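You operate a simulated robot arm through the tools that you are given. There is no shell and no other tool. Be economical: measure what you need, move in short steps, check, and stop when the job is done.

Carry out the task below with a simulated robot arm. There is one attempt and no reset: what you move stays moved.

JOB
The blue-band adapter runs hot. Lay it in the fault tray.
Fine: it stands at 70 degrees; switch the bench strip off and wait till its red heat strip clears; its small plug goes in the tray too; the strip ends on again.

Only the result counts: the job must be done as asked and must still hold three seconds after the hand-in. Knocking over, shifting, dropping, spilling or breaking anything else fails it.

ROBOT AND FRAMES
A 7-joint arm with a two-finger gripper, hanging from a carriage that runs on a rail from [1, -2766] to [0, 114] (x, y) and turns from -273 to 415 degrees about z. Base frame: it is fixed where the carriage stands at the start and does not move with it; the origin is on the floor, on the carriage's upright axis, x ahead of it, y to its left, z up; the surface under the hand at the start is at about z = 800. Lengths are in mm, angles in degrees, forces in N, time in s.
With the tool pointing down near the work surface it reaches from about 100 to 540 mm from the robot's upright axis, wherever it stands. Its first joint turns from -166.0 to 166.0 degrees. Places, roughly: bench strip [600, 100, 900]; inside of the fault tray [400, 300, 800]; reset key of the bench strip [600, -100, 900]. Payload 1.37 kg.
Tool frame: the origin (TCP) lies between the finger pads and is the grasp point; the fingertips stand 16 mm ahead of it; z points along the fingers, y is the line along which they close. Largest opening 92 mm; the body of the gripper starts 74 mm behind the TCP.
Orientation is that of the tool frame in the base frame, as [roll, pitch, yaw] about the fixed x, y, z axes, in that order (R = Rz(yaw) Ry(pitch) Rx(roll)). With the fingers straight down and closing along the base's y, the tool's x points along the base's -x, its y along +y and its z along -z.

CONTROLS
- The arm moves only by the tool arm_command. Its argument "steps" is one flat list of numbers, 6 for each row, row after row: the shift along the base's x, y, z in mm, then the turn, a rotation vector about the base's x, y, z in rad. In form: [tx, ty, tz, ax, ay, az, tx, ty, tz, ax, ay, az, ...]. A call has 1 to 10 rows; each row is the pose to reach, as a shift and turn from the pose commanded when the call began. "grip" is the opening, from 0 (shut) to 1 (fully open), set as the call begins (left out, the last holds). Rows are played at 5 a second. More than 50 mm and 8.6 degrees between two rows, or a gripper value outside its range, and nothing of the call is played. A pose out of reach is approached as far as the arm can. The call stops where the force on the tool passes 70 N (or 10 N more than at its start, if that is more) or the arm is blocked; 0.2 s more then pass. The fingers move at their own pace and stop on an object; they squeeze with about 26 N. The grip force told is the motor's: it shows also when the fingers shut on nothing. Time passes only in rows, and 0.2 s behind the last, so rows that repeat a pose let the fingers close. The reply holds the time, the measured pose of the TCP, the force on the tool along the base axes, the opening and the grip force, in the units named above and with some noise, with the torque about the TCP (base axes, N m) and any sound that the robot's microphone picked up.
- Cameras (640 x 400 px; columns grow to the right, rows downward): "scene" is now at [257.3, 21.7, 1561]; the picture's right is [0.32, -0.95, 0.00], its down [-0.86, -0.29, -0.42] and it looks along [0.40, 0.14, -0.91] (base axes); focal length 295 px, centre (320, 200). "wrist" rides on the gripper at [71, 19, -111] in the tool frame; the picture's right is [-0.26, 0.97, 0.00], its down [-0.78, -0.21, -0.59] and it looks along [-0.57, -0.15, 0.81] (tool axes); focal length 280 px, centre (320, 200). There is no depth. A picture from a camera that has moved, and an enlarged one, comes with that camera's place and axes in the base frame and with its lens.
- snapshot(camera): a new picture of that camera. It takes no simulated time.
- slide_trunk(by): slides the trunk up (or, below 0, down) by that many mm; the arm and the scene camera ride with it, the base frame stays. It gives what a move gives, with no picture.
- steer(legs): drives the robot by 1 to 6 legs, each [ahead, left, turn to the left] in mm, mm and degrees, along the robot's own axes; the way and the turn of a leg run together, so that a leg with both is an arc; at most 1500 mm and 180 degrees a leg. The arm and the cameras ride along, it lands a little off, and it stops where it bumps. It keeps to its track: a leg is cut to what the track allows. It gives what a move gives.
- pan_tilt(pan, tilt): turns the head with the scene camera to pan (to the left, within 155 degrees either way) and tilt (down, from -29 to 69), counted from straight ahead of the robot. It gives what a move gives.
- close_up(camera, box): a new picture of the part [left, top, right, bottom] of that camera's present view, enlarged. It takes no simulated time.
- sign_off(): hands the job in; it is judged then, once.

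Go step by step. Nothing tells you exact positions but the pictures and the camera data: compare them with the known pose of the tool, close in by small moves and look again before you grip or let go. The budget is 120 turns and 98 pictures, counting those below and the enlarged ones. Unless the task says otherwise, let go and move clear before handing in, and close with one line.

The tools are called after "Request:" as a command line: name --argument value ..., lists and objects as JSON in quotes. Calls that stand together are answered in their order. arm_command: Moves the arm, as the interface text tells. Its arguments: {"type":"object","properties":{"steps":{"type":"array","items":{"type":"number"}},"grip":{"type":"number"}},"required":["steps"]} The other tools are called the same way: slide_trunk (by) slides the trunk up or down; steer (legs) drives the base; pan_tilt (pan, tilt) turns the head that bears the scene camera; snapshot (camera) takes a picture; close_up (camera, box) takes an enlarged picture of a part of a camera's view; sign_off () hands the job in.

At the start:

```text
time_s: 0.0
position: [432.2, 19.0, 1098.5]
ee_rot: [-179.9, 0.0, 180.0]
force: [-0.4, 0.9, 0.0]
torque: [0.0, -0.03, -0.02]
grip_width: 91.9
grip_force: 0.0
trunk travel left (down, up): [-379.0, 281.0]
robot x, y, heading: [2.2, -5.4, 0.1]
head pan, tilt: [19.0, 65.1]
```

scene: 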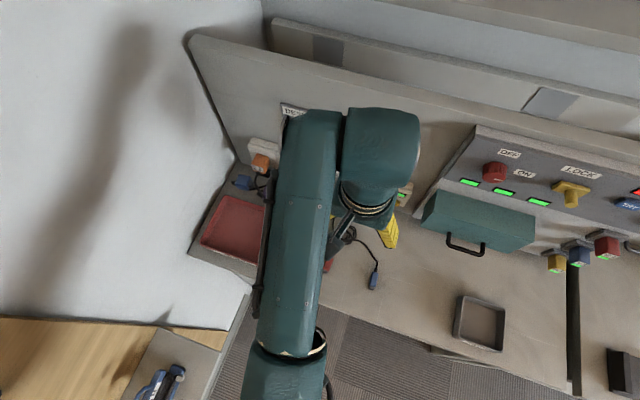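
wrist: 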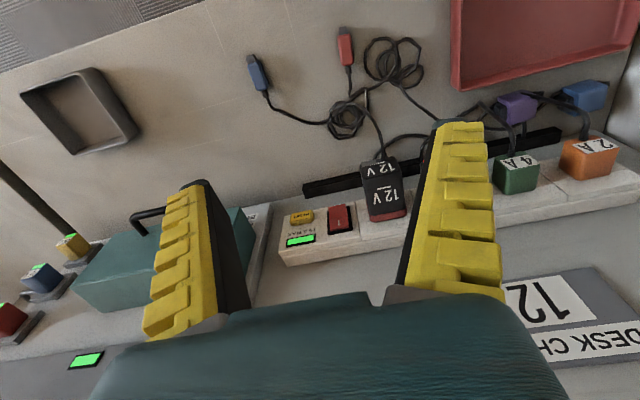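

I see a bench with a power strip holding several adapters, a red tray on the left, and a control panel on the right. I'll look closer before moving.

Request:
close_up --camera "wrist" --box '[220, 0, 640, 270]'

Request:
close_up --camera "scene" --box '[400, 110, 640, 290]'

```text
1.48 times, centred on (430, 135) of wrist
camera zoom: at [359.8, 38.5, 1209.5], right [0.26, 0.97, 0.0], down [0.78, -0.21, 0.59], along [0.57, -0.15, -0.81], focal length 415 px, centre (157, 296)
```

zoom: 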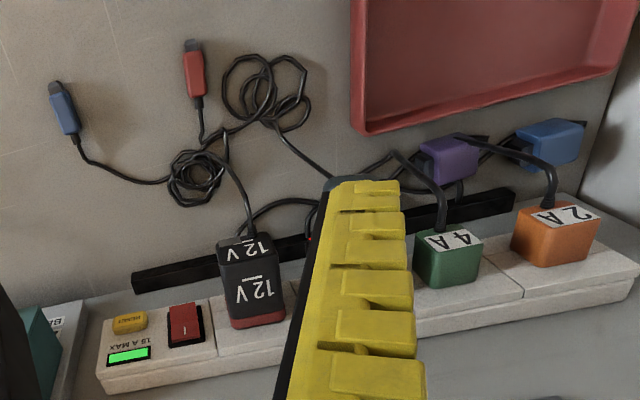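

```text
2.22 times, centred on (520, 200) of scene
camera zoom: at [257.3, 21.7, 1561.0], right [0.32, -0.95, 0.0], down [-0.86, -0.29, -0.42], along [0.4, 0.14, -0.91], focal length 656 px, centre (-124, 200)
```

zoom: 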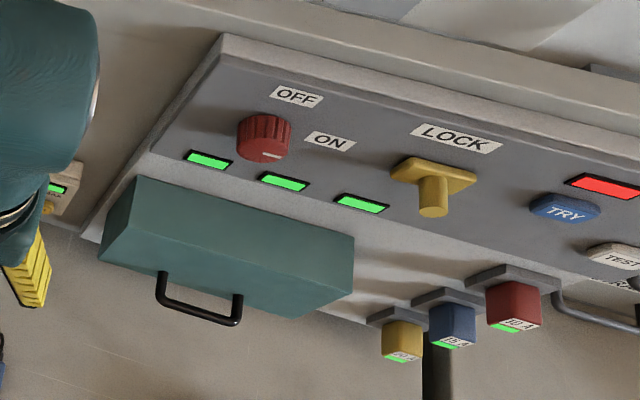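

The red-banded 12 V adapter is visible; another one is hidden behind the finger. I'll shift the hand left and look again.

Request:
arm_command --steps '[-20, 30, 0, 0, 0, 0, -40, 60, 0, 0, 0, 0, -60, 90, 0, 0, 0, 0]'

Request:
snapshot --camera "wrist"

Request:
pan_tilt --pan -20 --tilt 45

Request:
snapshot --camera "scene"

```text
time_s: 0.8
position: [392.8, 116.5, 1074.2]
ee_rot: [-180.0, 0.2, 179.8]
force: [1.0, -0.5, -0.1]
torque: [-0.01, 0.04, -0.02]
grip_width: 91.7
grip_force: 0.1
out of reach, approached as far as the arm can: row 1, 2, 3
trunk travel left (down, up): [-379.0, 281.0]
robot x, y, heading: [2.2, -2.0, -0.1]
head pan, tilt: [19.0, 65.1]
```

```text
93 pictures are left
camera wrist: at [320.5, 135.8, 1183.9], right [0.26, 0.96, 0.0], down [0.78, -0.21, 0.59], along [0.57, -0.16, -0.81], focal length 280 px, centre (320, 200)
```

wrist: 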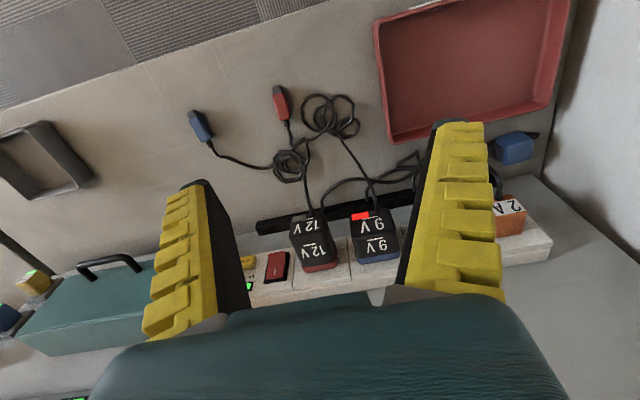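

```text
time_s: 1.9
position: [393.4, 116.5, 1073.7]
ee_rot: [179.9, 0.0, -180.0]
force: [-0.7, 0.6, 0.1]
torque: [0.02, -0.01, 0.02]
grip_width: 92.0
grip_force: 0.1
trunk travel left (down, up): [-379.0, 281.0]
robot x, y, heading: [0.1, -1.0, 0.1]
head pan, tilt: [-20.0, 45.0]
```

```text
92 pictures are left
camera scene: at [276.4, -25.7, 1586.0], right [-0.34, -0.94, 0.0], down [-0.67, 0.24, -0.71], along [0.66, -0.24, -0.71], focal length 295 px, centre (320, 200)
```

scene: 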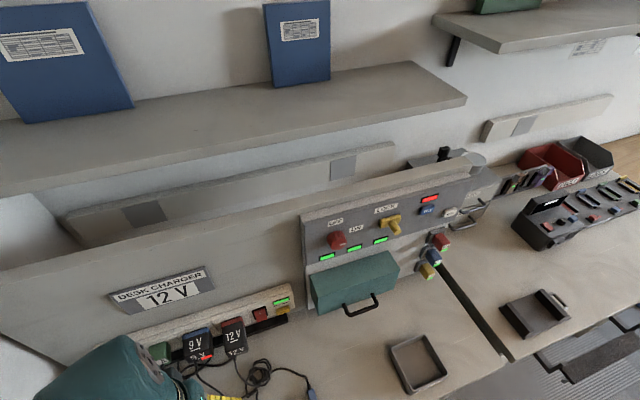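

Blue-band adapter is the 9 V one, with its red heat strip lit. I'll trace its cord and read the labels.

Request:
close_up --camera "wrist" --box '[180, 70, 420, 220]'

Request:
close_up --camera "wrist" --box '[230, 190, 420, 310]'

Request:
close_up --camera "scene" --box '[290, 170, 510, 310]'

Request:
close_up --camera "scene" --box '[130, 270, 350, 400]'

```text
2.67 times, centred on (300, 145) of wrist
camera zoom: at [320.7, 135.4, 1184.0], right [0.26, 0.96, 0.0], down [0.78, -0.21, 0.59], along [0.57, -0.15, -0.81], focal length 748 px, centre (373, 347)
```

zoom: 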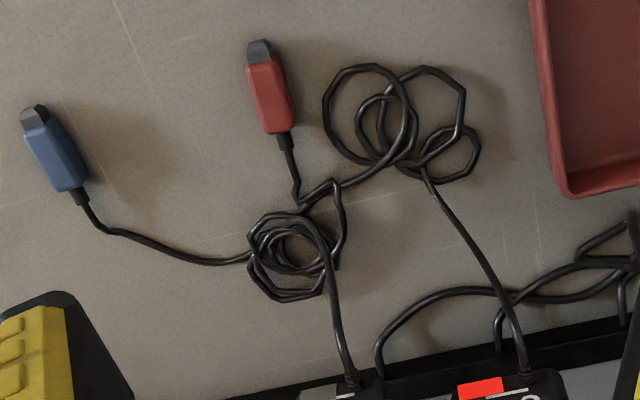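

```text
3.33 times, centred on (325, 250) of wrist
camera zoom: at [320.7, 135.4, 1184.0], right [0.26, 0.96, 0.0], down [0.78, -0.21, 0.59], along [0.57, -0.15, -0.81], focal length 935 px, centre (303, 33)
```

zoom: 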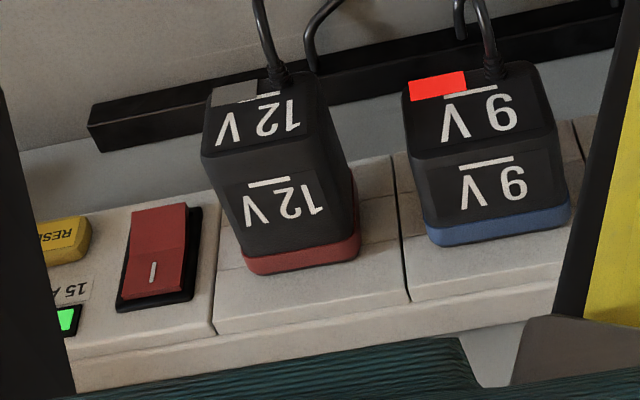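

```text
2.86 times, centred on (400, 240) of scene
camera zoom: at [276.4, -25.7, 1586.0], right [-0.34, -0.94, 0.0], down [-0.67, 0.24, -0.71], along [0.66, -0.24, -0.71], focal length 843 px, centre (91, 86)
```

zoom: 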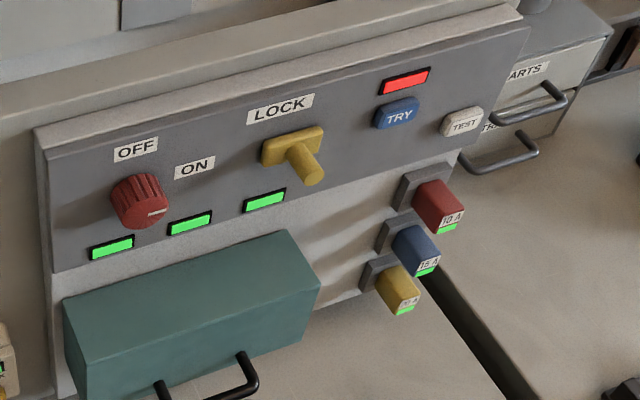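

```text
2.91 times, centred on (240, 335) of scene
camera zoom: at [276.4, -25.7, 1586.0], right [-0.34, -0.94, 0.0], down [-0.67, 0.24, -0.71], along [0.66, -0.24, -0.71], focal length 858 px, centre (553, -193)
```

zoom: 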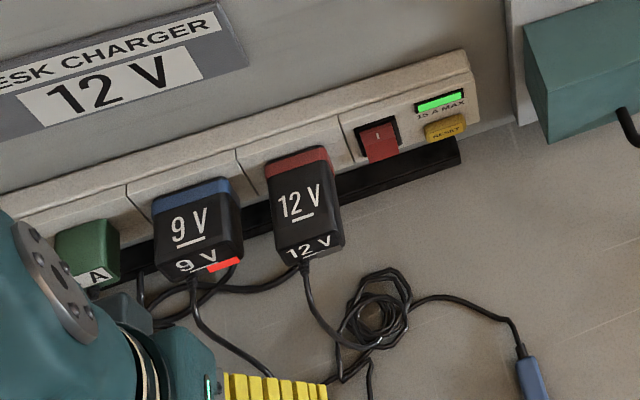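

The 9 V cord runs to the right-hand coil; I need a closer view to decide which small plug it ends in. I'll lower the hand over the coils.

Request:
arm_command --steps '[0, -10, -40, 0, 0, 0, 0, -20, -80, 0, 0, 0, 0, -30, -110, 0, 0, 0]'

Request:
snapshot --camera "wrist"

```text
time_s: 2.6
position: [392.5, 85.2, 964.9]
ee_rot: [-180.0, 0.1, -179.9]
force: [0.5, -0.2, 0.8]
torque: [0.04, 0.04, -0.02]
grip_width: 91.8
grip_force: 0.1
trunk travel left (down, up): [-379.0, 281.0]
robot x, y, heading: [-1.5, -4.2, 0.2]
head pan, tilt: [-20.0, 45.0]
```

```text
87 pictures are left
camera wrist: at [319.8, 103.7, 1074.5], right [0.26, 0.97, 0.0], down [0.78, -0.21, 0.59], along [0.57, -0.15, -0.81], focal length 280 px, centre (320, 200)
```

wrist: 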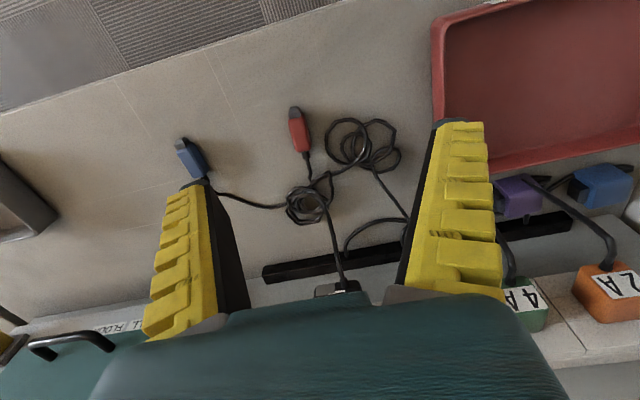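

Request:
close_up --camera "wrist" --box '[270, 90, 420, 240]'

Request:
close_up --camera "wrist" --box '[275, 160, 355, 230]'

```text
2.67 times, centred on (345, 165) of wrist
camera zoom: at [319.8, 103.7, 1074.5], right [0.26, 0.97, 0.0], down [0.78, -0.21, 0.59], along [0.57, -0.15, -0.81], focal length 748 px, centre (253, 293)
```

zoom: 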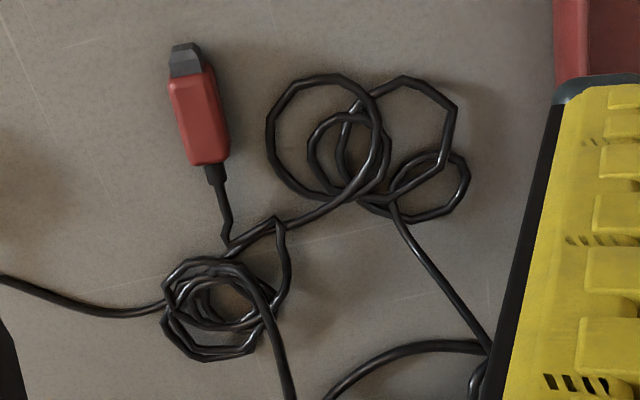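

```text
5.71 times, centred on (315, 195) of wrist
camera zoom: at [319.8, 103.7, 1074.5], right [0.26, 0.97, 0.0], down [0.78, -0.21, 0.59], along [0.57, -0.15, -0.81], focal length 1602 px, centre (349, 229)
```

zoom: 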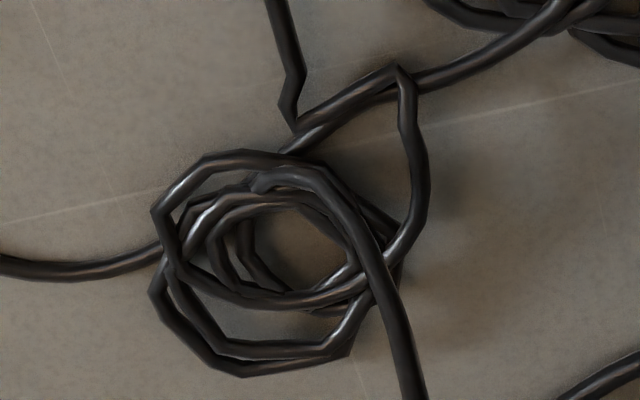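

The cords seem to cross near the left coil; I'll get closer for one decisive view.

Request:
arm_command --steps '[20, 0, -40, 0, 0, 0, 40, 0, -75, 0, 0, 0]'

Request:
close_up --camera "wrist" --box '[250, 100, 410, 220]'

```text
time_s: 3.2
position: [431.0, 82.5, 888.0]
ee_rot: [180.0, 0.1, 179.9]
force: [0.7, -0.2, -0.8]
torque: [0.02, 0.02, 0.0]
grip_width: 91.8
grip_force: 0.1
trunk travel left (down, up): [-379.0, 281.0]
robot x, y, heading: [2.1, -1.0, 0.3]
head pan, tilt: [-20.0, 45.0]
```

```text
3.33 times, centred on (330, 160) of wrist
camera zoom: at [358.7, 102.5, 998.4], right [0.26, 0.97, 0.0], down [0.78, -0.21, 0.59], along [0.57, -0.15, -0.81], focal length 935 px, centre (287, 333)
```

zoom: 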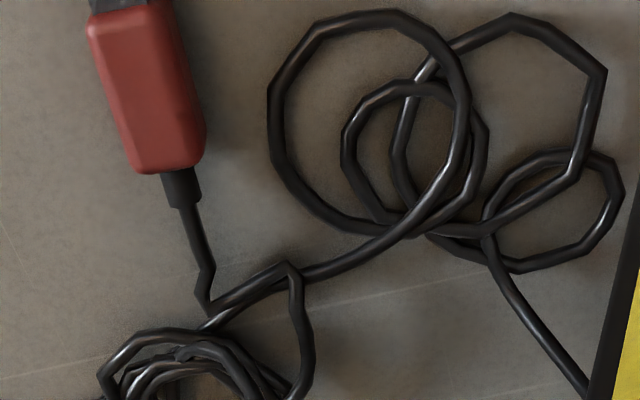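

Request:
close_up --camera "wrist" --box '[285, 155, 345, 200]'

Request:
snapshot --camera "wrist"

```text
8.89 times, centred on (315, 178) of wrist
camera zoom: at [358.7, 102.5, 998.4], right [0.26, 0.97, 0.0], down [0.78, -0.21, 0.59], along [0.57, -0.15, -0.81], focal length 2492 px, centre (364, 400)
```

zoom: 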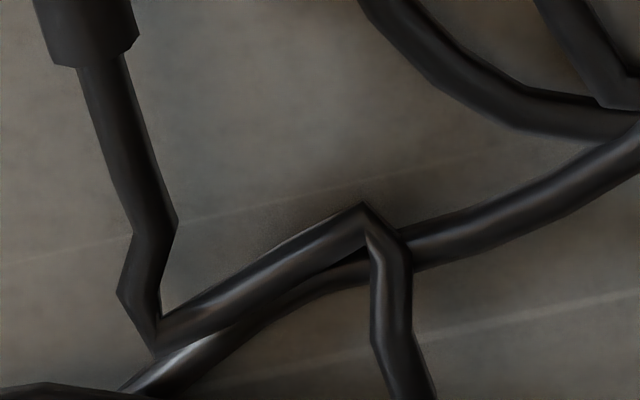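

```text
82 pictures are left
camera wrist: at [358.7, 102.5, 998.4], right [0.26, 0.97, 0.0], down [0.78, -0.21, 0.59], along [0.57, -0.15, -0.81], focal length 280 px, centre (320, 200)
```

wrist: 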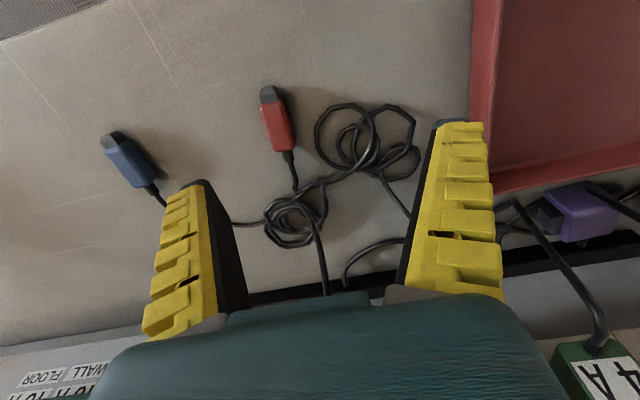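

Traced: the 9 V (blue-band) cord ends in the blue small plug; the 12 V one ends in the red plug. The rocker is about [586, 4, 936] on a vertical face. I'll raise and tilt the hand forward to face the strip.

Request:
arm_command --steps '[-10, 0, 40, 0, 0, 0, -15, -10, 70, 0, -0.14, 0, -15, -20, 90, 0, -0.28, 0, -15, -30, 100, 0, -0.42, 0, -15, -40, 100, 0, -0.56, 0, -15, -50, 100, 0, -0.7, 0, -15, -60, 100, 0, -0.8, 0]' --grip 0

Request:
snapshot --camera "wrist"

```text
time_s: 4.8
position: [417.2, 23.9, 990.7]
ee_rot: [-180.0, 46.1, -179.9]
force: [0.4, 0.5, 0.4]
torque: [0.03, -0.01, 0.01]
grip_width: 0.0
grip_force: 26.0
trunk travel left (down, up): [-379.0, 281.0]
robot x, y, heading: [2.0, -2.7, 0.2]
head pan, tilt: [-20.0, 45.0]
```

```text
81 pictures are left
camera wrist: at [286.4, 43.0, 1015.3], right [0.18, 0.96, 0.19], down [0.12, -0.21, 0.97], along [0.98, -0.15, -0.15], focal length 280 px, centre (320, 200)
```

wrist: 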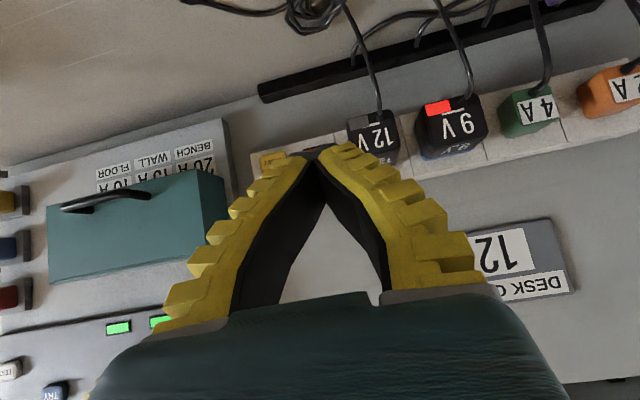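

Request:
close_up --camera "wrist" --box '[80, 110, 240, 210]'

Request:
close_up --camera "wrist" --box '[320, 70, 560, 190]'

```text
4.00 times, centred on (160, 160) of wrist
camera zoom: at [286.4, 43.0, 1015.3], right [0.18, 0.96, 0.19], down [0.12, -0.21, 0.97], along [0.98, -0.15, -0.15], focal length 1122 px, centre (960, 360)
```

zoom: 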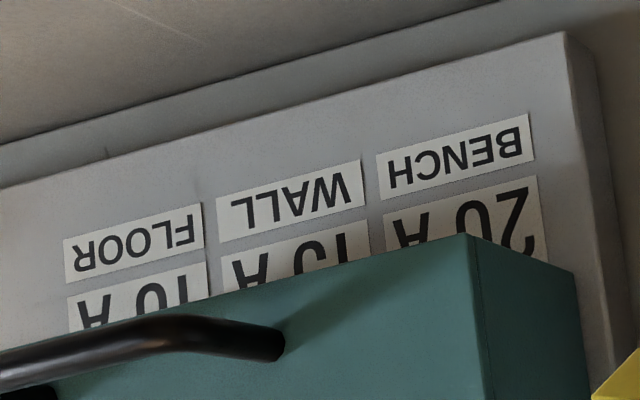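

```text
2.67 times, centred on (440, 130) of wrist
camera zoom: at [286.4, 43.0, 1015.3], right [0.18, 0.96, 0.19], down [0.12, -0.21, 0.97], along [0.98, -0.15, -0.15], focal length 748 px, centre (0, 387)
```

zoom: 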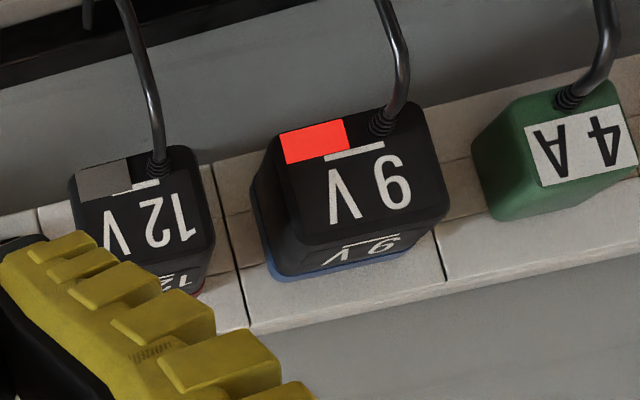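

The adapter spans y≈114–159 with ~28 mm gaps each side, top z≈955, front face x≈543. I'll shift left a bit to see the rocker plainly.

Request:
arm_command --steps '[10, 45, 0, 0, 0, 0, 20, 90, 0, 0, 0, 0]'

Request:
close_up --camera "wrist" --box '[100, 90, 420, 290]'

```text
time_s: 5.5
position: [436.5, 118.0, 988.4]
ee_rot: [-179.9, 45.9, -180.0]
force: [-0.1, -0.7, -0.4]
torque: [0.04, 0.0, 0.03]
grip_width: 0.0
grip_force: 26.0
trunk travel left (down, up): [-379.0, 281.0]
robot x, y, heading: [0.1, -0.4, 0.1]
head pan, tilt: [-20.0, 45.0]
```

```text
2.00 times, centred on (260, 190) of wrist
camera zoom: at [306.5, 136.8, 1013.9], right [0.18, 0.96, 0.19], down [0.12, -0.21, 0.97], along [0.98, -0.15, -0.15], focal length 561 px, centre (440, 220)
```

zoom: 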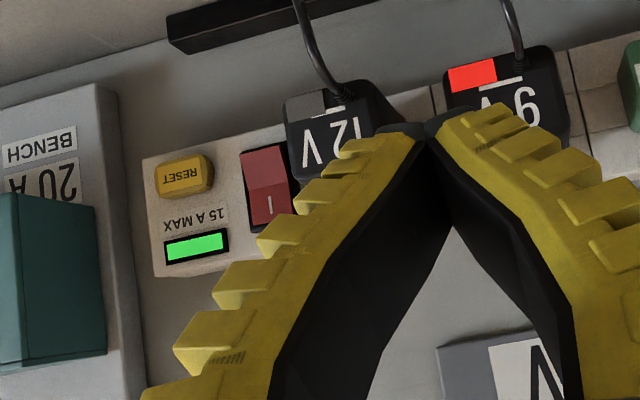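

The rocker is centred at about [585, 4, 933], with the "I" (upper) half pressed in. I'll bring the closed fingertips in front of its lower half.

Request:
arm_command --steps '[0, -45, 0, 0, 0, 0, 0, -90, 0, 0, 0, 0, 0, -113, -30, 0, 0, 0, 30, -113, -67, 0, 0, 0, 70, -113, -69, 0, 0, 0, 90, -113, -69, 0, 0, 0]'

Request:
snapshot --camera "wrist"

Request:
pan_tilt --pan 0 --tilt 60

Request:
snapshot --camera "scene"

```text
time_s: 6.8
position: [527.5, 1.7, 920.8]
ee_rot: [180.0, 46.0, -180.0]
force: [-0.6, 0.6, -0.2]
torque: [0.0, 0.05, -0.01]
grip_width: 0.0
grip_force: 25.5
trunk travel left (down, up): [-379.0, 281.0]
robot x, y, heading: [-1.4, -1.6, 0.1]
head pan, tilt: [-20.0, 45.0]
```

```text
77 pictures are left
camera wrist: at [397.5, 20.9, 946.5], right [0.18, 0.97, 0.19], down [0.12, -0.21, 0.97], along [0.98, -0.15, -0.15], focal length 280 px, centre (320, 200)
```

wrist: 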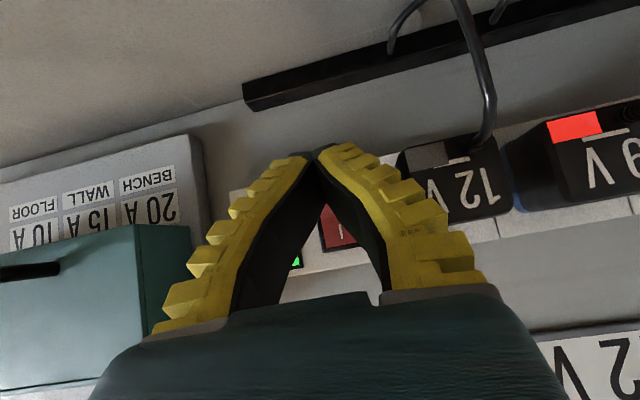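

```text
time_s: 7.7
position: [527.3, 3.5, 920.9]
ee_rot: [180.0, 46.0, 180.0]
force: [-0.5, 0.4, 0.0]
torque: [0.0, -0.02, 0.03]
grip_width: 0.0
grip_force: 26.0
trunk travel left (down, up): [-379.0, 281.0]
robot x, y, heading: [-0.8, -3.5, 0.1]
head pan, tilt: [0.0, 60.0]
```

```text
76 pictures are left
camera scene: at [266.7, 1.9, 1566.6], right [0.0, -1.0, 0.0], down [-0.87, 0.0, -0.5], along [0.5, 0.0, -0.87], focal length 295 px, centre (320, 200)
```

scene: 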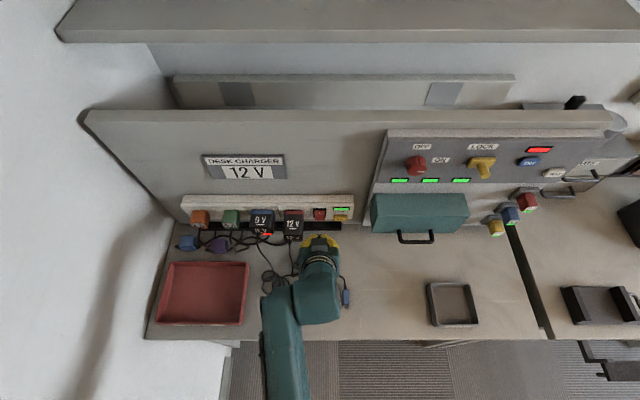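

The fingertips sit in front of the rocker's lower half. I'll press forward gently.

Request:
arm_command --steps '[10, 0, -1, 0, 0, 0, 20, 0, -1, 0, 0, 0, 25, 0, -1, 0, 0, 0, 30, 0, -1, 0, 0, 0]'

Request:
close_up --camera "scene" --box '[180, 180, 380, 300]'

```text
time_s: 8.7
position: [557.8, 1.2, 920.8]
ee_rot: [-180.0, 45.9, -180.0]
force: [-0.1, 0.1, -0.8]
torque: [0.03, 0.01, -0.02]
grip_width: 0.1
grip_force: 26.1
trunk travel left (down, up): [-379.0, 281.0]
robot x, y, heading: [-0.9, -0.2, -0.2]
head pan, tilt: [0.0, 60.0]
```

```text
3.20 times, centred on (280, 240) of scene
camera zoom: at [266.7, 2.0, 1566.6], right [0.0, -1.0, 0.0], down [-0.87, 0.0, -0.5], along [0.5, 0.0, -0.87], focal length 944 px, centre (448, 72)
```

zoom: 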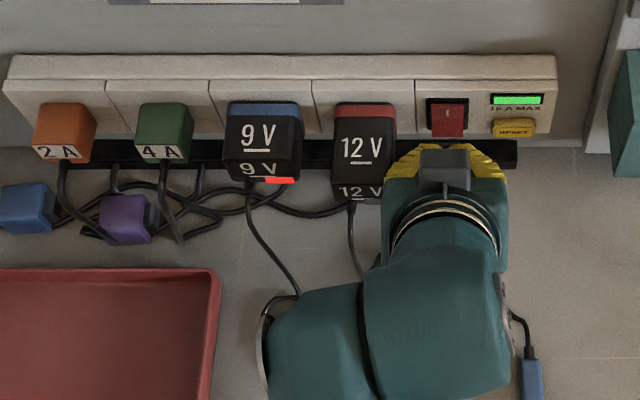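

Request:
arm_command --steps '[4, 0, 0, 0, 0, 0, 8, 0, 0, 0, 0, 0, 12, 0, 0, 0, 0, 0]'

Request:
close_up --camera "scene" --box '[180, 180, 380, 300]'

```text
time_s: 9.5
position: [570.4, 1.2, 918.9]
ee_rot: [-179.9, 45.9, 180.0]
force: [-0.7, -1.5, 0.1]
torque: [0.07, -0.07, 0.1]
grip_width: 0.0
grip_force: 26.0
trunk travel left (down, up): [-379.0, 281.0]
robot x, y, heading: [2.2, -1.3, -0.3]
head pan, tilt: [0.0, 60.0]
```

```text
3.20 times, centred on (280, 240) of scene
camera zoom: at [266.6, 1.8, 1566.6], right [0.0, -1.0, 0.0], down [-0.87, 0.0, -0.5], along [0.5, 0.0, -0.87], focal length 944 px, centre (448, 72)
```

zoom: 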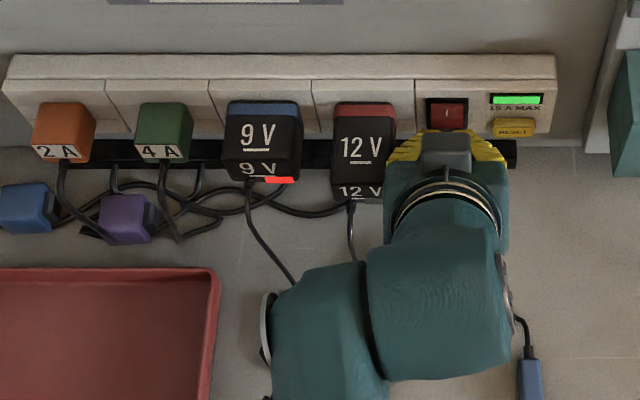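

Request:
arm_command --steps '[3, 0, 0, 0, 0, 0, 6, 0, 0, 0, 0, 0]'

Request:
close_up --camera "wrist" --box '[200, 90, 440, 260]'

```text
time_s: 10.1
position: [574.4, 1.2, 917.6]
ee_rot: [-180.0, 45.7, -180.0]
force: [-4.9, -3.1, 1.2]
torque: [0.09, -0.06, 0.19]
grip_width: 5.8
grip_force: 28.1
trunk travel left (down, up): [-379.0, 281.0]
robot x, y, heading: [-3.1, 1.2, 0.1]
head pan, tilt: [0.0, 60.0]
heard: click
```

```text
2.35 times, centred on (320, 175) of wrist
camera zoom: at [444.6, 20.5, 943.7], right [0.18, 0.97, 0.19], down [0.12, -0.21, 0.97], along [0.98, -0.16, -0.16], focal length 660 px, centre (320, 259)
```

zoom: 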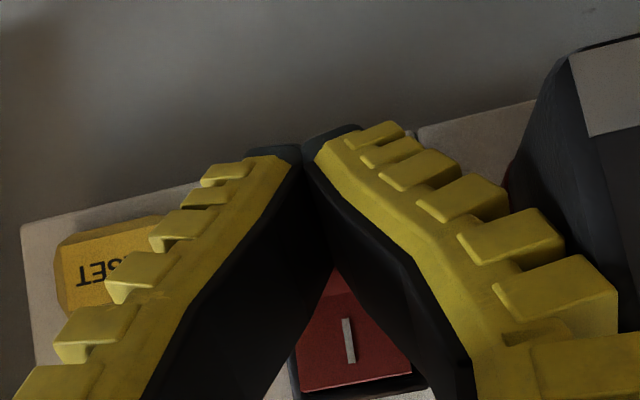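

A click was heard. I'll back off and check the strip lamp.

Request:
arm_command --steps '[-10, 0, 0, 0, 0, 0, -30, 0, 0, 0, 0, 0, -70, 0, 10, 0, 0, 0, -110, 0, 30, 0, 0, 0]'

Request:
close_up --camera "scene" --box '[180, 180, 380, 300]'

```text
time_s: 11.1
position: [462.5, 4.4, 945.9]
ee_rot: [180.0, 45.8, 180.0]
force: [-0.2, -0.2, -0.2]
torque: [0.01, 0.03, 0.01]
grip_width: 0.2
grip_force: 27.6
trunk travel left (down, up): [-379.0, 281.0]
robot x, y, heading: [0.2, -0.8, -0.4]
head pan, tilt: [0.0, 60.0]
```

```text
3.20 times, centred on (280, 240) of scene
camera zoom: at [266.7, 2.0, 1566.6], right [0.0, -1.0, 0.0], down [-0.87, 0.0, -0.5], along [0.5, 0.0, -0.87], focal length 944 px, centre (448, 72)
```

zoom: 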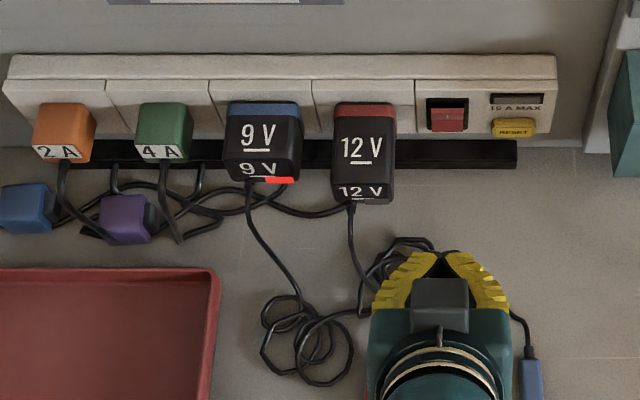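

The strip is off; the red heat strip is still lit. I'll line the opened hand up in front of the adapter while it cools.

Request:
arm_command --steps '[0, 40, 25, 0, 0, 0, 0, 80, 45, 0, 0, 0, 0, 120, 45, 0, 0, 0, 0, 132, 45, 0, 0, 0, 0, 132, 45, 0, 0, 0, 0, 132, 45, 0, 0, 0]' --grip 0.78

Request:
snapshot --camera "wrist"

```text
time_s: 12.5
position: [467.6, 136.9, 991.7]
ee_rot: [-179.9, 46.0, -180.0]
force: [-0.6, 0.2, -0.1]
torque: [0.01, -0.03, 0.01]
grip_width: 73.8
grip_force: 1.9
trunk travel left (down, up): [-379.0, 281.0]
robot x, y, heading: [-0.1, 1.1, 0.2]
head pan, tilt: [0.0, 60.0]
```

```text
71 pictures are left
camera wrist: at [337.1, 155.8, 1017.1], right [0.18, 0.97, 0.19], down [0.12, -0.21, 0.97], along [0.98, -0.15, -0.15], focal length 280 px, centre (320, 200)
```

wrist: 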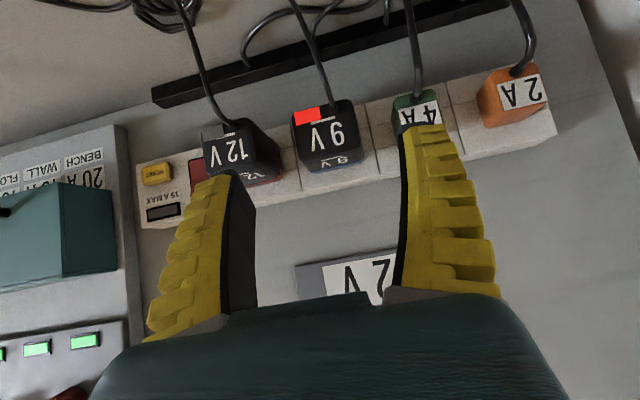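

Hand is in line with the adapter; heat strip still red. I'll wait and recheck.

Request:
arm_command --steps '[0, 0, 0, 0, 0, 0, 0, 0, 0, 0, 0, 0, 0, 0, 0, 0, 0, 0, 0, 0, 0, 0, 0, 0, 0, 0, 0, 0, 0, 0, 0, 0, 0, 0, 0, 0, 0, 0, 0, 0, 0, 0, 0, 0, 0, 0, 0, 0, 0, 0, 0, 0, 0, 0, 0, 0, 0, 0, 0, 0]'

Request:
arm_command --steps '[0, 0, 0, 0, 0, 0, 0, 0, 0, 0, 0, 0, 0, 0, 0, 0, 0, 0, 0, 0, 0, 0, 0, 0, 0, 0, 0, 0, 0, 0, 0, 0, 0, 0, 0, 0, 0, 0, 0, 0, 0, 0, 0, 0, 0, 0, 0, 0, 0, 0, 0, 0, 0, 0, 0, 0, 0, 0, 0, 0]'

Request:
arm_command --steps '[0, 0, 0, 0, 0, 0, 0, 0, 0, 0, 0, 0, 0, 0, 0, 0, 0, 0, 0, 0, 0, 0, 0, 0, 0, 0, 0, 0, 0, 0, 0, 0, 0, 0, 0, 0, 0, 0, 0, 0, 0, 0, 0, 0, 0, 0, 0, 0, 0, 0, 0, 0, 0, 0, 0, 0, 0, 0, 0, 0]'

Request:
close_up --camera "wrist" --box '[190, 60, 470, 210]'

```text
time_s: 14.7
position: [467.8, 136.9, 990.7]
ee_rot: [-180.0, 45.9, 180.0]
force: [0.3, 0.9, -0.9]
torque: [0.03, -0.02, 0.03]
grip_width: 73.8
grip_force: 1.8
trunk travel left (down, up): [-379.0, 281.0]
robot x, y, heading: [-2.3, 1.8, -0.0]
head pan, tilt: [0.0, 60.0]
```

```text
time_s: 16.9
position: [468.0, 136.5, 991.3]
ee_rot: [180.0, 45.8, 180.0]
force: [-0.1, -0.2, 0.4]
torque: [-0.04, -0.02, 0.01]
grip_width: 73.5
grip_force: 1.8
trunk travel left (down, up): [-379.0, 281.0]
robot x, y, heading: [-2.5, -0.3, -0.1]
head pan, tilt: [0.0, 60.0]
```

```text
time_s: 19.1
position: [468.4, 135.1, 991.2]
ee_rot: [179.9, 45.9, 180.0]
force: [-0.1, -0.4, -0.7]
torque: [-0.03, 0.01, 0.01]
grip_width: 73.4
grip_force: 1.2
trunk travel left (down, up): [-379.0, 281.0]
robot x, y, heading: [-0.4, -2.3, 0.0]
head pan, tilt: [0.0, 60.0]
```

```text
2.29 times, centred on (330, 135) of wrist
camera zoom: at [337.1, 155.7, 1017.1], right [0.18, 0.97, 0.19], down [0.12, -0.21, 0.97], along [0.98, -0.15, -0.15], focal length 641 px, centre (297, 349)
```

zoom: 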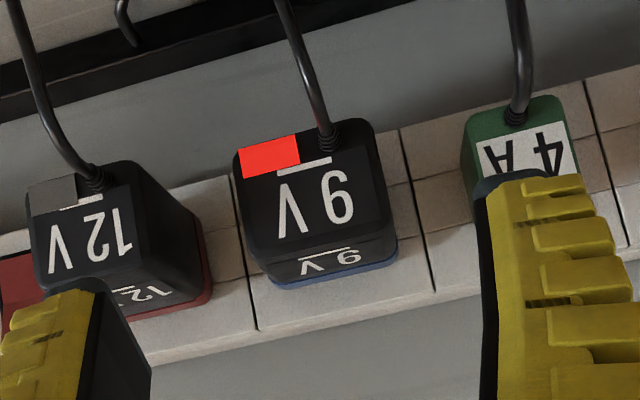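

Heat strip is still red; the adapter's centre is y≈139, z≈933. I'll keep waiting.

Request:
arm_command --steps '[0, 2, 0, 0, 0, 0, 0, 2, 0, 0, 0, 0, 0, 2, 0, 0, 0, 0, 0, 2, 0, 0, 0, 0, 0, 2, 0, 0, 0, 0, 0, 2, 0, 0, 0, 0, 0, 2, 0, 0, 0, 0, 0, 2, 0, 0, 0, 0, 0, 2, 0, 0, 0, 0, 0, 2, 0, 0, 0, 0]' --grip 0.72

Request:
arm_command --steps '[0, 0, 0, 0, 0, 0, 0, 0, 0, 0, 0, 0, 0, 0, 0, 0, 0, 0, 0, 0, 0, 0, 0, 0, 0, 0, 0, 0, 0, 0, 0, 0, 0, 0, 0, 0, 0, 0, 0, 0, 0, 0, 0, 0, 0, 0, 0, 0, 0, 0, 0, 0, 0, 0, 0, 0, 0, 0, 0, 0]'

Request:
arm_command --steps '[0, 0, 0, 0, 0, 0, 0, 0, 0, 0, 0, 0, 0, 0, 0, 0, 0, 0, 0, 0, 0, 0, 0, 0, 0, 0, 0, 0, 0, 0, 0, 0, 0, 0, 0, 0, 0, 0, 0, 0, 0, 0, 0, 0, 0, 0, 0, 0, 0, 0, 0, 0, 0, 0, 0, 0, 0, 0, 0, 0]'

Request:
arm_command --steps '[0, 0, 0, 0, 0, 0, 0, 0, 0, 0, 0, 0, 0, 0, 0, 0, 0, 0, 0, 0, 0, 0, 0, 0, 0, 0, 0, 0, 0, 0, 0, 0, 0, 0, 0, 0, 0, 0, 0, 0, 0, 0, 0, 0, 0, 0, 0, 0, 0, 0, 0, 0, 0, 0, 0, 0, 0, 0, 0, 0]'

Request:
close_up --camera "wrist" --box '[190, 60, 470, 210]'

```text
time_s: 21.3
position: [467.4, 137.3, 991.6]
ee_rot: [-180.0, 46.0, 179.9]
force: [-0.4, -0.3, -0.1]
torque: [-0.03, 0.01, -0.03]
grip_width: 68.7
grip_force: 1.4
trunk travel left (down, up): [-379.0, 281.0]
robot x, y, heading: [1.1, -0.2, 0.1]
head pan, tilt: [0.0, 60.0]
```

```text
time_s: 23.5
position: [466.3, 137.5, 991.2]
ee_rot: [-179.9, 45.9, -180.0]
force: [-0.7, 0.3, -0.1]
torque: [-0.02, 0.03, 0.0]
grip_width: 68.5
grip_force: 1.3
trunk travel left (down, up): [-379.0, 281.0]
robot x, y, heading: [-0.4, -2.0, -0.0]
head pan, tilt: [0.0, 60.0]
```

```text
time_s: 25.7
position: [466.0, 135.9, 991.7]
ee_rot: [-180.0, 45.8, -180.0]
force: [0.9, 0.2, -0.1]
torque: [0.0, 0.05, -0.01]
grip_width: 68.5
grip_force: 1.3
trunk travel left (down, up): [-379.0, 281.0]
robot x, y, heading: [2.8, 0.2, -0.2]
head pan, tilt: [0.0, 60.0]
```

```text
time_s: 27.9
position: [466.8, 137.0, 990.6]
ee_rot: [-180.0, 45.9, 180.0]
force: [0.2, -0.3, -0.4]
torque: [-0.02, 0.0, -0.02]
grip_width: 68.4
grip_force: 1.5
trunk travel left (down, up): [-379.0, 281.0]
robot x, y, heading: [2.5, -0.3, -0.2]
head pan, tilt: [0.0, 60.0]
```

```text
2.29 times, centred on (330, 135) of wrist
camera zoom: at [336.7, 156.8, 1017.2], right [0.18, 0.97, 0.19], down [0.12, -0.21, 0.97], along [0.98, -0.15, -0.15], focal length 641 px, centre (297, 349)
```

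zoom: 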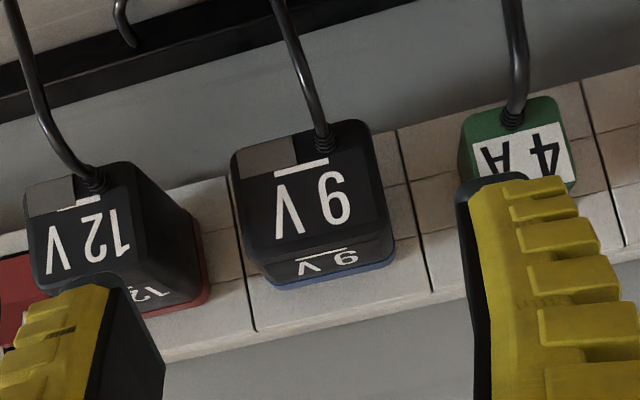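

The heat strip has cleared. I'll move in along the tool axis around the adapter.

Request:
arm_command --steps '[34, 1, 0, 0, 0, 0, 55, 1, -20, 0, 0, 0, 75, 1, -38, 0, 0, 0, 88, 1, -52, 0, 0, 0]'

Request:
snapshot --camera "wrist"

Request:
close_up --camera "scene" --box '[180, 180, 380, 300]'

```text
time_s: 28.9
position: [552.7, 137.4, 942.8]
ee_rot: [179.9, 45.9, -180.0]
force: [0.4, 0.2, 0.3]
torque: [-0.03, -0.03, 0.02]
grip_width: 68.2
grip_force: 1.5
trunk travel left (down, up): [-379.0, 281.0]
robot x, y, heading: [1.5, -1.1, -0.1]
head pan, tilt: [0.0, 60.0]
```

```text
68 pictures are left
camera wrist: at [423.9, 157.7, 968.6], right [0.18, 0.96, 0.19], down [0.12, -0.21, 0.97], along [0.98, -0.15, -0.15], focal length 280 px, centre (320, 200)
```

wrist: 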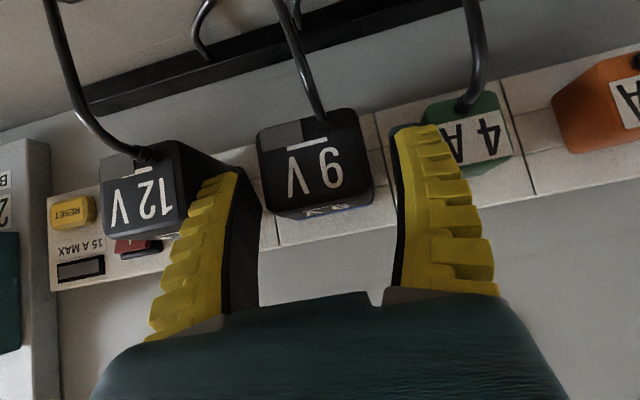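

```text
3.20 times, centred on (280, 240) of scene
camera zoom: at [266.7, 2.0, 1566.6], right [0.0, -1.0, 0.0], down [-0.87, 0.0, -0.5], along [0.5, 0.0, -0.87], focal length 944 px, centre (448, 72)
```

zoom: 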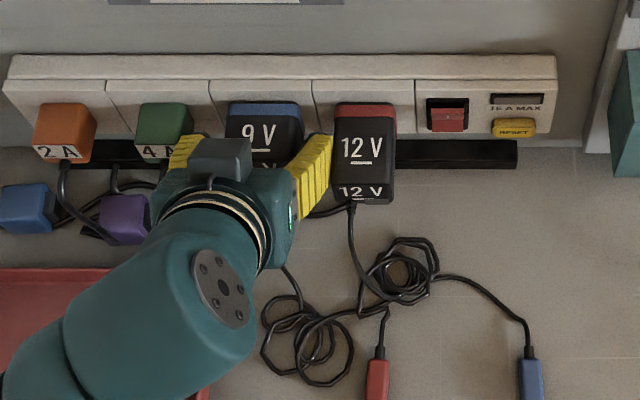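

The fingers straddle the adapter with clearance both sides. I'll close the grip.

Request:
arm_command --steps '[2, 0, -2, 0, 0, 0, 2, 0, -2, 0, 0, 0, 2, 0, -2, 0, 0, 0, 2, 0, -2, 0, 0, 0]' --grip 0

Request:
snapshot --camera "wrist"

```text
time_s: 29.9
position: [554.3, 136.5, 941.4]
ee_rot: [-180.0, 45.9, -179.9]
force: [-13.4, -4.5, 12.9]
torque: [-0.03, 0.03, -0.04]
grip_width: 49.2
grip_force: 25.5
trunk travel left (down, up): [-379.0, 281.0]
robot x, y, heading: [-0.2, 2.5, -0.2]
head pan, tilt: [0.0, 60.0]
```

```text
66 pictures are left
camera wrist: at [424.5, 156.3, 967.1], right [0.18, 0.96, 0.19], down [0.12, -0.21, 0.97], along [0.98, -0.15, -0.15], focal length 280 px, centre (320, 200)
```

wrist: 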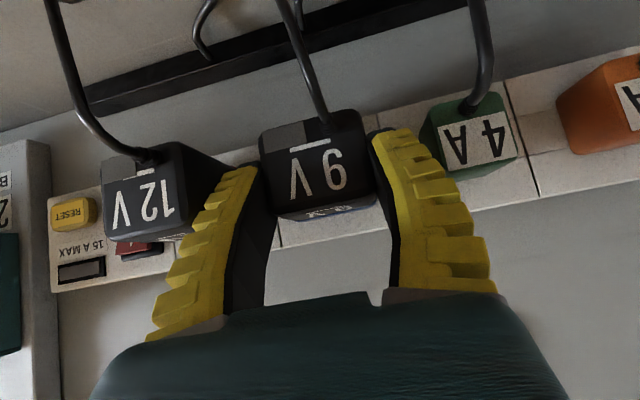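

Gripped at 49 mm. Now pull straight out along -x.

Request:
arm_command --steps '[-5, 0, 0, 0, 0, 0, -10, 0, 0, 0, 0, 0, -20, 0, 0, 0, 0, 0, -30, 0, 0, 0, 0, 0, -40, 0, 0, 0, 0, 0]'

Request:
snapshot --camera "wrist"

```text
time_s: 31.1
position: [517.5, 136.9, 940.0]
ee_rot: [180.0, 45.9, -179.9]
force: [0.1, -0.4, -0.1]
torque: [-0.01, 0.0, -0.01]
grip_width: 48.4
grip_force: 26.8
trunk travel left (down, up): [-379.0, 281.0]
robot x, y, heading: [-0.5, -1.2, -0.2]
head pan, tilt: [0.0, 60.0]
```

```text
65 pictures are left
camera wrist: at [386.8, 156.3, 965.1], right [0.18, 0.96, 0.19], down [0.12, -0.21, 0.97], along [0.98, -0.15, -0.15], focal length 280 px, centre (320, 200)
```

wrist: 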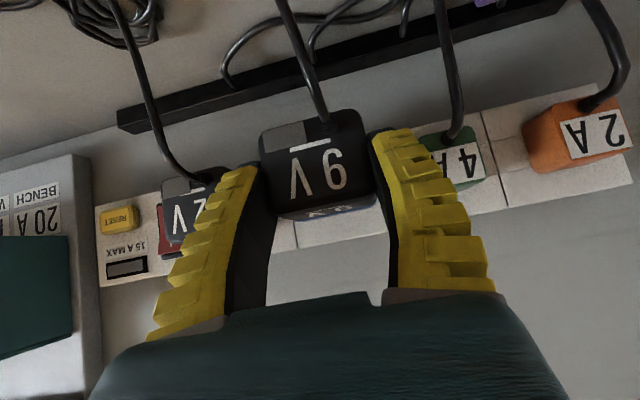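

The adapter is free. I'll retract, then carry it left over the tray (centre about [434, 281]).

Request:
arm_command --steps '[-40, 0, 10, 0, 0, 0, -85, 10, 20, 0, 0, 0, -95, 50, 20, 0, 0, 0, -95, 90, 20, 0, 0, 0, -95, 130, 20, 0, 0, 0, -95, 168, 20, 0, 0, 0]'

Request:
snapshot --camera "wrist"

Request:
snapshot --camera "scene"

```text
time_s: 32.5
position: [418.7, 302.1, 962.8]
ee_rot: [-179.9, 45.8, 180.0]
force: [0.1, 0.4, -1.8]
torque: [0.02, 0.04, -0.04]
grip_width: 48.7
grip_force: 26.0
trunk travel left (down, up): [-379.0, 281.0]
robot x, y, heading: [-3.9, 1.2, -0.1]
head pan, tilt: [0.0, 60.0]
```

```text
64 pictures are left
camera wrist: at [288.9, 321.4, 987.7], right [0.18, 0.97, 0.19], down [0.12, -0.21, 0.97], along [0.98, -0.15, -0.15], focal length 280 px, centre (320, 200)
```

wrist: 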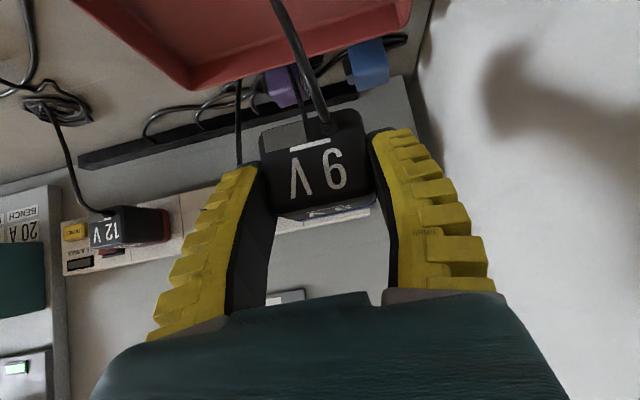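

```text
63 pictures are left
camera scene: at [266.6, 2.1, 1566.6], right [0.0, -1.0, 0.0], down [-0.87, 0.0, -0.5], along [0.5, 0.0, -0.87], focal length 295 px, centre (320, 200)
```

scene: 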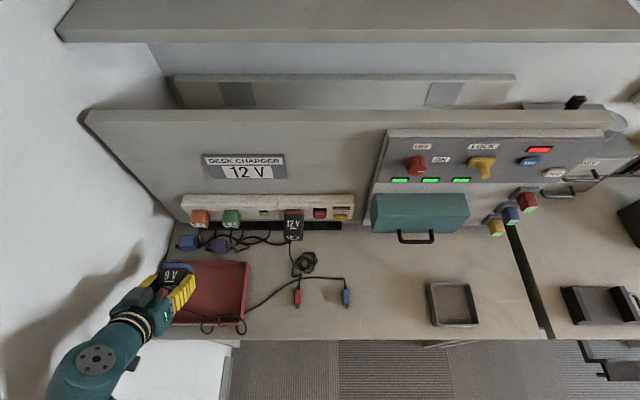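

The adapter hangs freely and its cord clearly runs to the blue plug. I'll lower toward the tray and look.

Request:
arm_command --steps '[5, -5, -40, 0, 0, 0, 10, -7, -80, 0, 0, 0]'

Request:
close_up --camera "scene" --box '[90, 220, 290, 345]'

Request:
snapshot --camera "wrist"

```text
time_s: 33.1
position: [430.7, 295.1, 884.7]
ee_rot: [-180.0, 45.9, 180.0]
force: [0.7, 0.5, -0.6]
torque: [0.0, 0.03, 0.01]
grip_width: 48.7
grip_force: 26.3
trunk travel left (down, up): [-379.0, 281.0]
robot x, y, heading: [1.5, 2.9, 0.1]
head pan, tilt: [0.0, 60.0]
```

```text
3.20 times, centred on (190, 282) of scene
camera zoom: at [266.6, 1.9, 1566.6], right [0.0, -1.0, 0.0], down [-0.87, 0.0, -0.5], along [0.5, 0.0, -0.87], focal length 944 px, centre (736, -64)
```

zoom: 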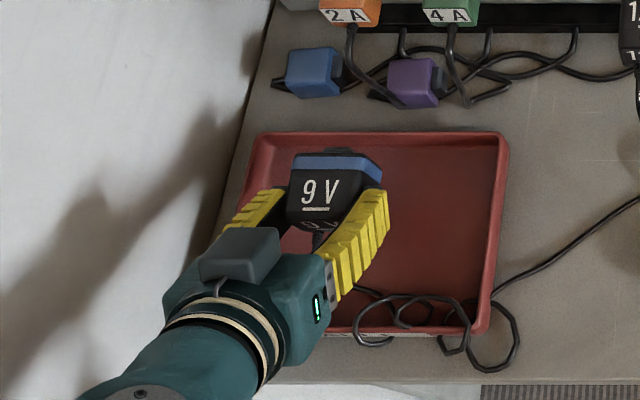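

```text
61 pictures are left
camera wrist: at [300.1, 314.3, 910.2], right [0.18, 0.96, 0.19], down [0.12, -0.21, 0.97], along [0.98, -0.16, -0.15], focal length 280 px, centre (320, 200)
```

wrist: 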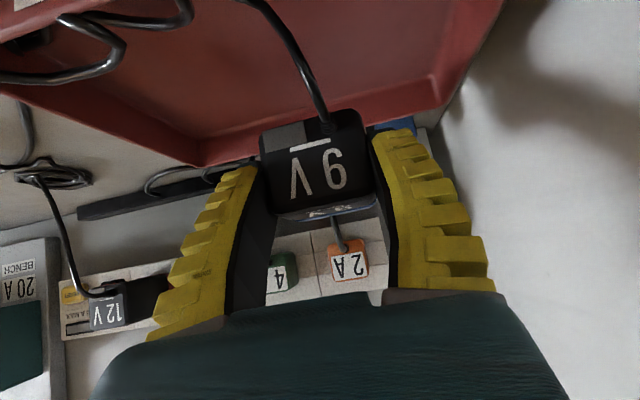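

The adapter is over the tray interior. I'll lower gently until contact.

Request:
arm_command --steps '[-6, -8, -25, 0, 0, 0, -6, -8, -38, 0, 0, 0, -6, -8, -44, 0, 0, 0, -6, -8, -48, 0, 0, 0]'

Request:
snapshot --camera "wrist"

```text
time_s: 34.1
position: [426.0, 292.8, 836.9]
ee_rot: [179.6, 46.5, 179.6]
force: [-3.1, -3.3, 21.6]
torque: [-0.07, -0.03, -0.01]
grip_width: 49.4
grip_force: 26.1
trunk travel left (down, up): [-379.0, 281.0]
robot x, y, heading: [-0.1, 1.9, 0.0]
head pan, tilt: [0.0, 60.0]
```

```text
60 pictures are left
camera wrist: at [296.6, 311.3, 862.6], right [0.18, 0.96, 0.19], down [0.11, -0.22, 0.97], along [0.98, -0.15, -0.15], focal length 280 px, centre (320, 200)
```

wrist: 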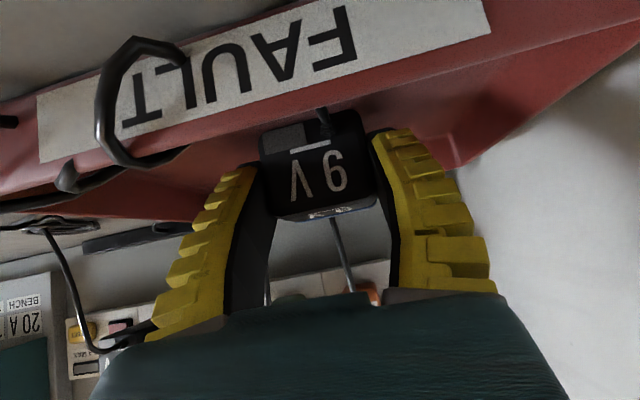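

Contact with the tray floor (adapter bottom ≈806). I'll ease off slightly and open.

Request:
arm_command --steps '[0, 0, 2, 0, 0, 0, 0, 0, 2, 0, 0, 0]'

Request:
arm_command --steps '[0, 0, 0, 0, 0, 0, 0, 0, 0, 0, 0, 0, 0, 0, 0, 0, 0, 0]' --grip 0.75

Request:
snapshot --camera "wrist"

Request:
close_up --camera "scene" --box '[90, 220, 290, 345]'

```text
time_s: 34.7
position: [427.3, 292.3, 836.6]
ee_rot: [179.8, 46.1, 179.9]
force: [0.2, -2.0, 21.8]
torque: [-0.05, -0.18, 0.0]
grip_width: 49.1
grip_force: 25.8
trunk travel left (down, up): [-379.0, 281.0]
robot x, y, heading: [-2.9, 1.5, -0.2]
head pan, tilt: [0.0, 60.0]
```

```text
time_s: 35.5
position: [424.3, 290.5, 834.5]
ee_rot: [-179.9, 45.8, 179.9]
force: [0.4, 0.1, 0.4]
torque: [-0.01, -0.03, 0.0]
grip_width: 70.9
grip_force: 1.4
trunk travel left (down, up): [-379.0, 281.0]
robot x, y, heading: [1.9, -0.7, -0.1]
head pan, tilt: [0.0, 60.0]
```

```text
59 pictures are left
camera wrist: at [294.2, 309.6, 859.7], right [0.18, 0.97, 0.19], down [0.12, -0.21, 0.97], along [0.98, -0.15, -0.16], focal length 280 px, centre (320, 200)
```

wrist: 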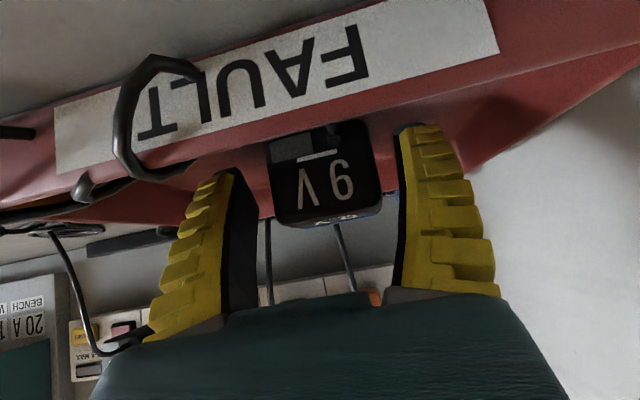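

```text
3.20 times, centred on (190, 282) of scene
camera zoom: at [266.6, 2.0, 1566.6], right [0.0, -1.0, 0.0], down [-0.87, 0.0, -0.5], along [0.5, 0.0, -0.87], focal length 944 px, centre (736, -64)
```

zoom: 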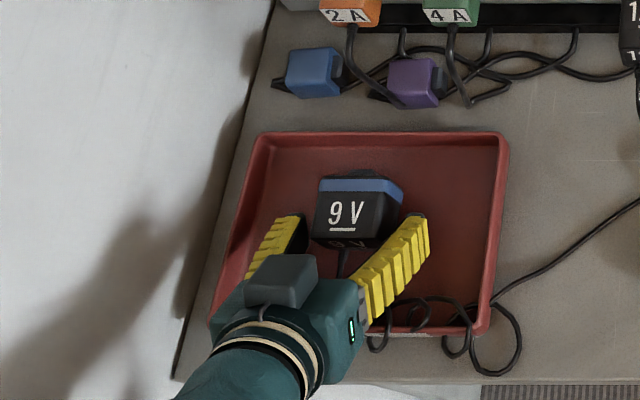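

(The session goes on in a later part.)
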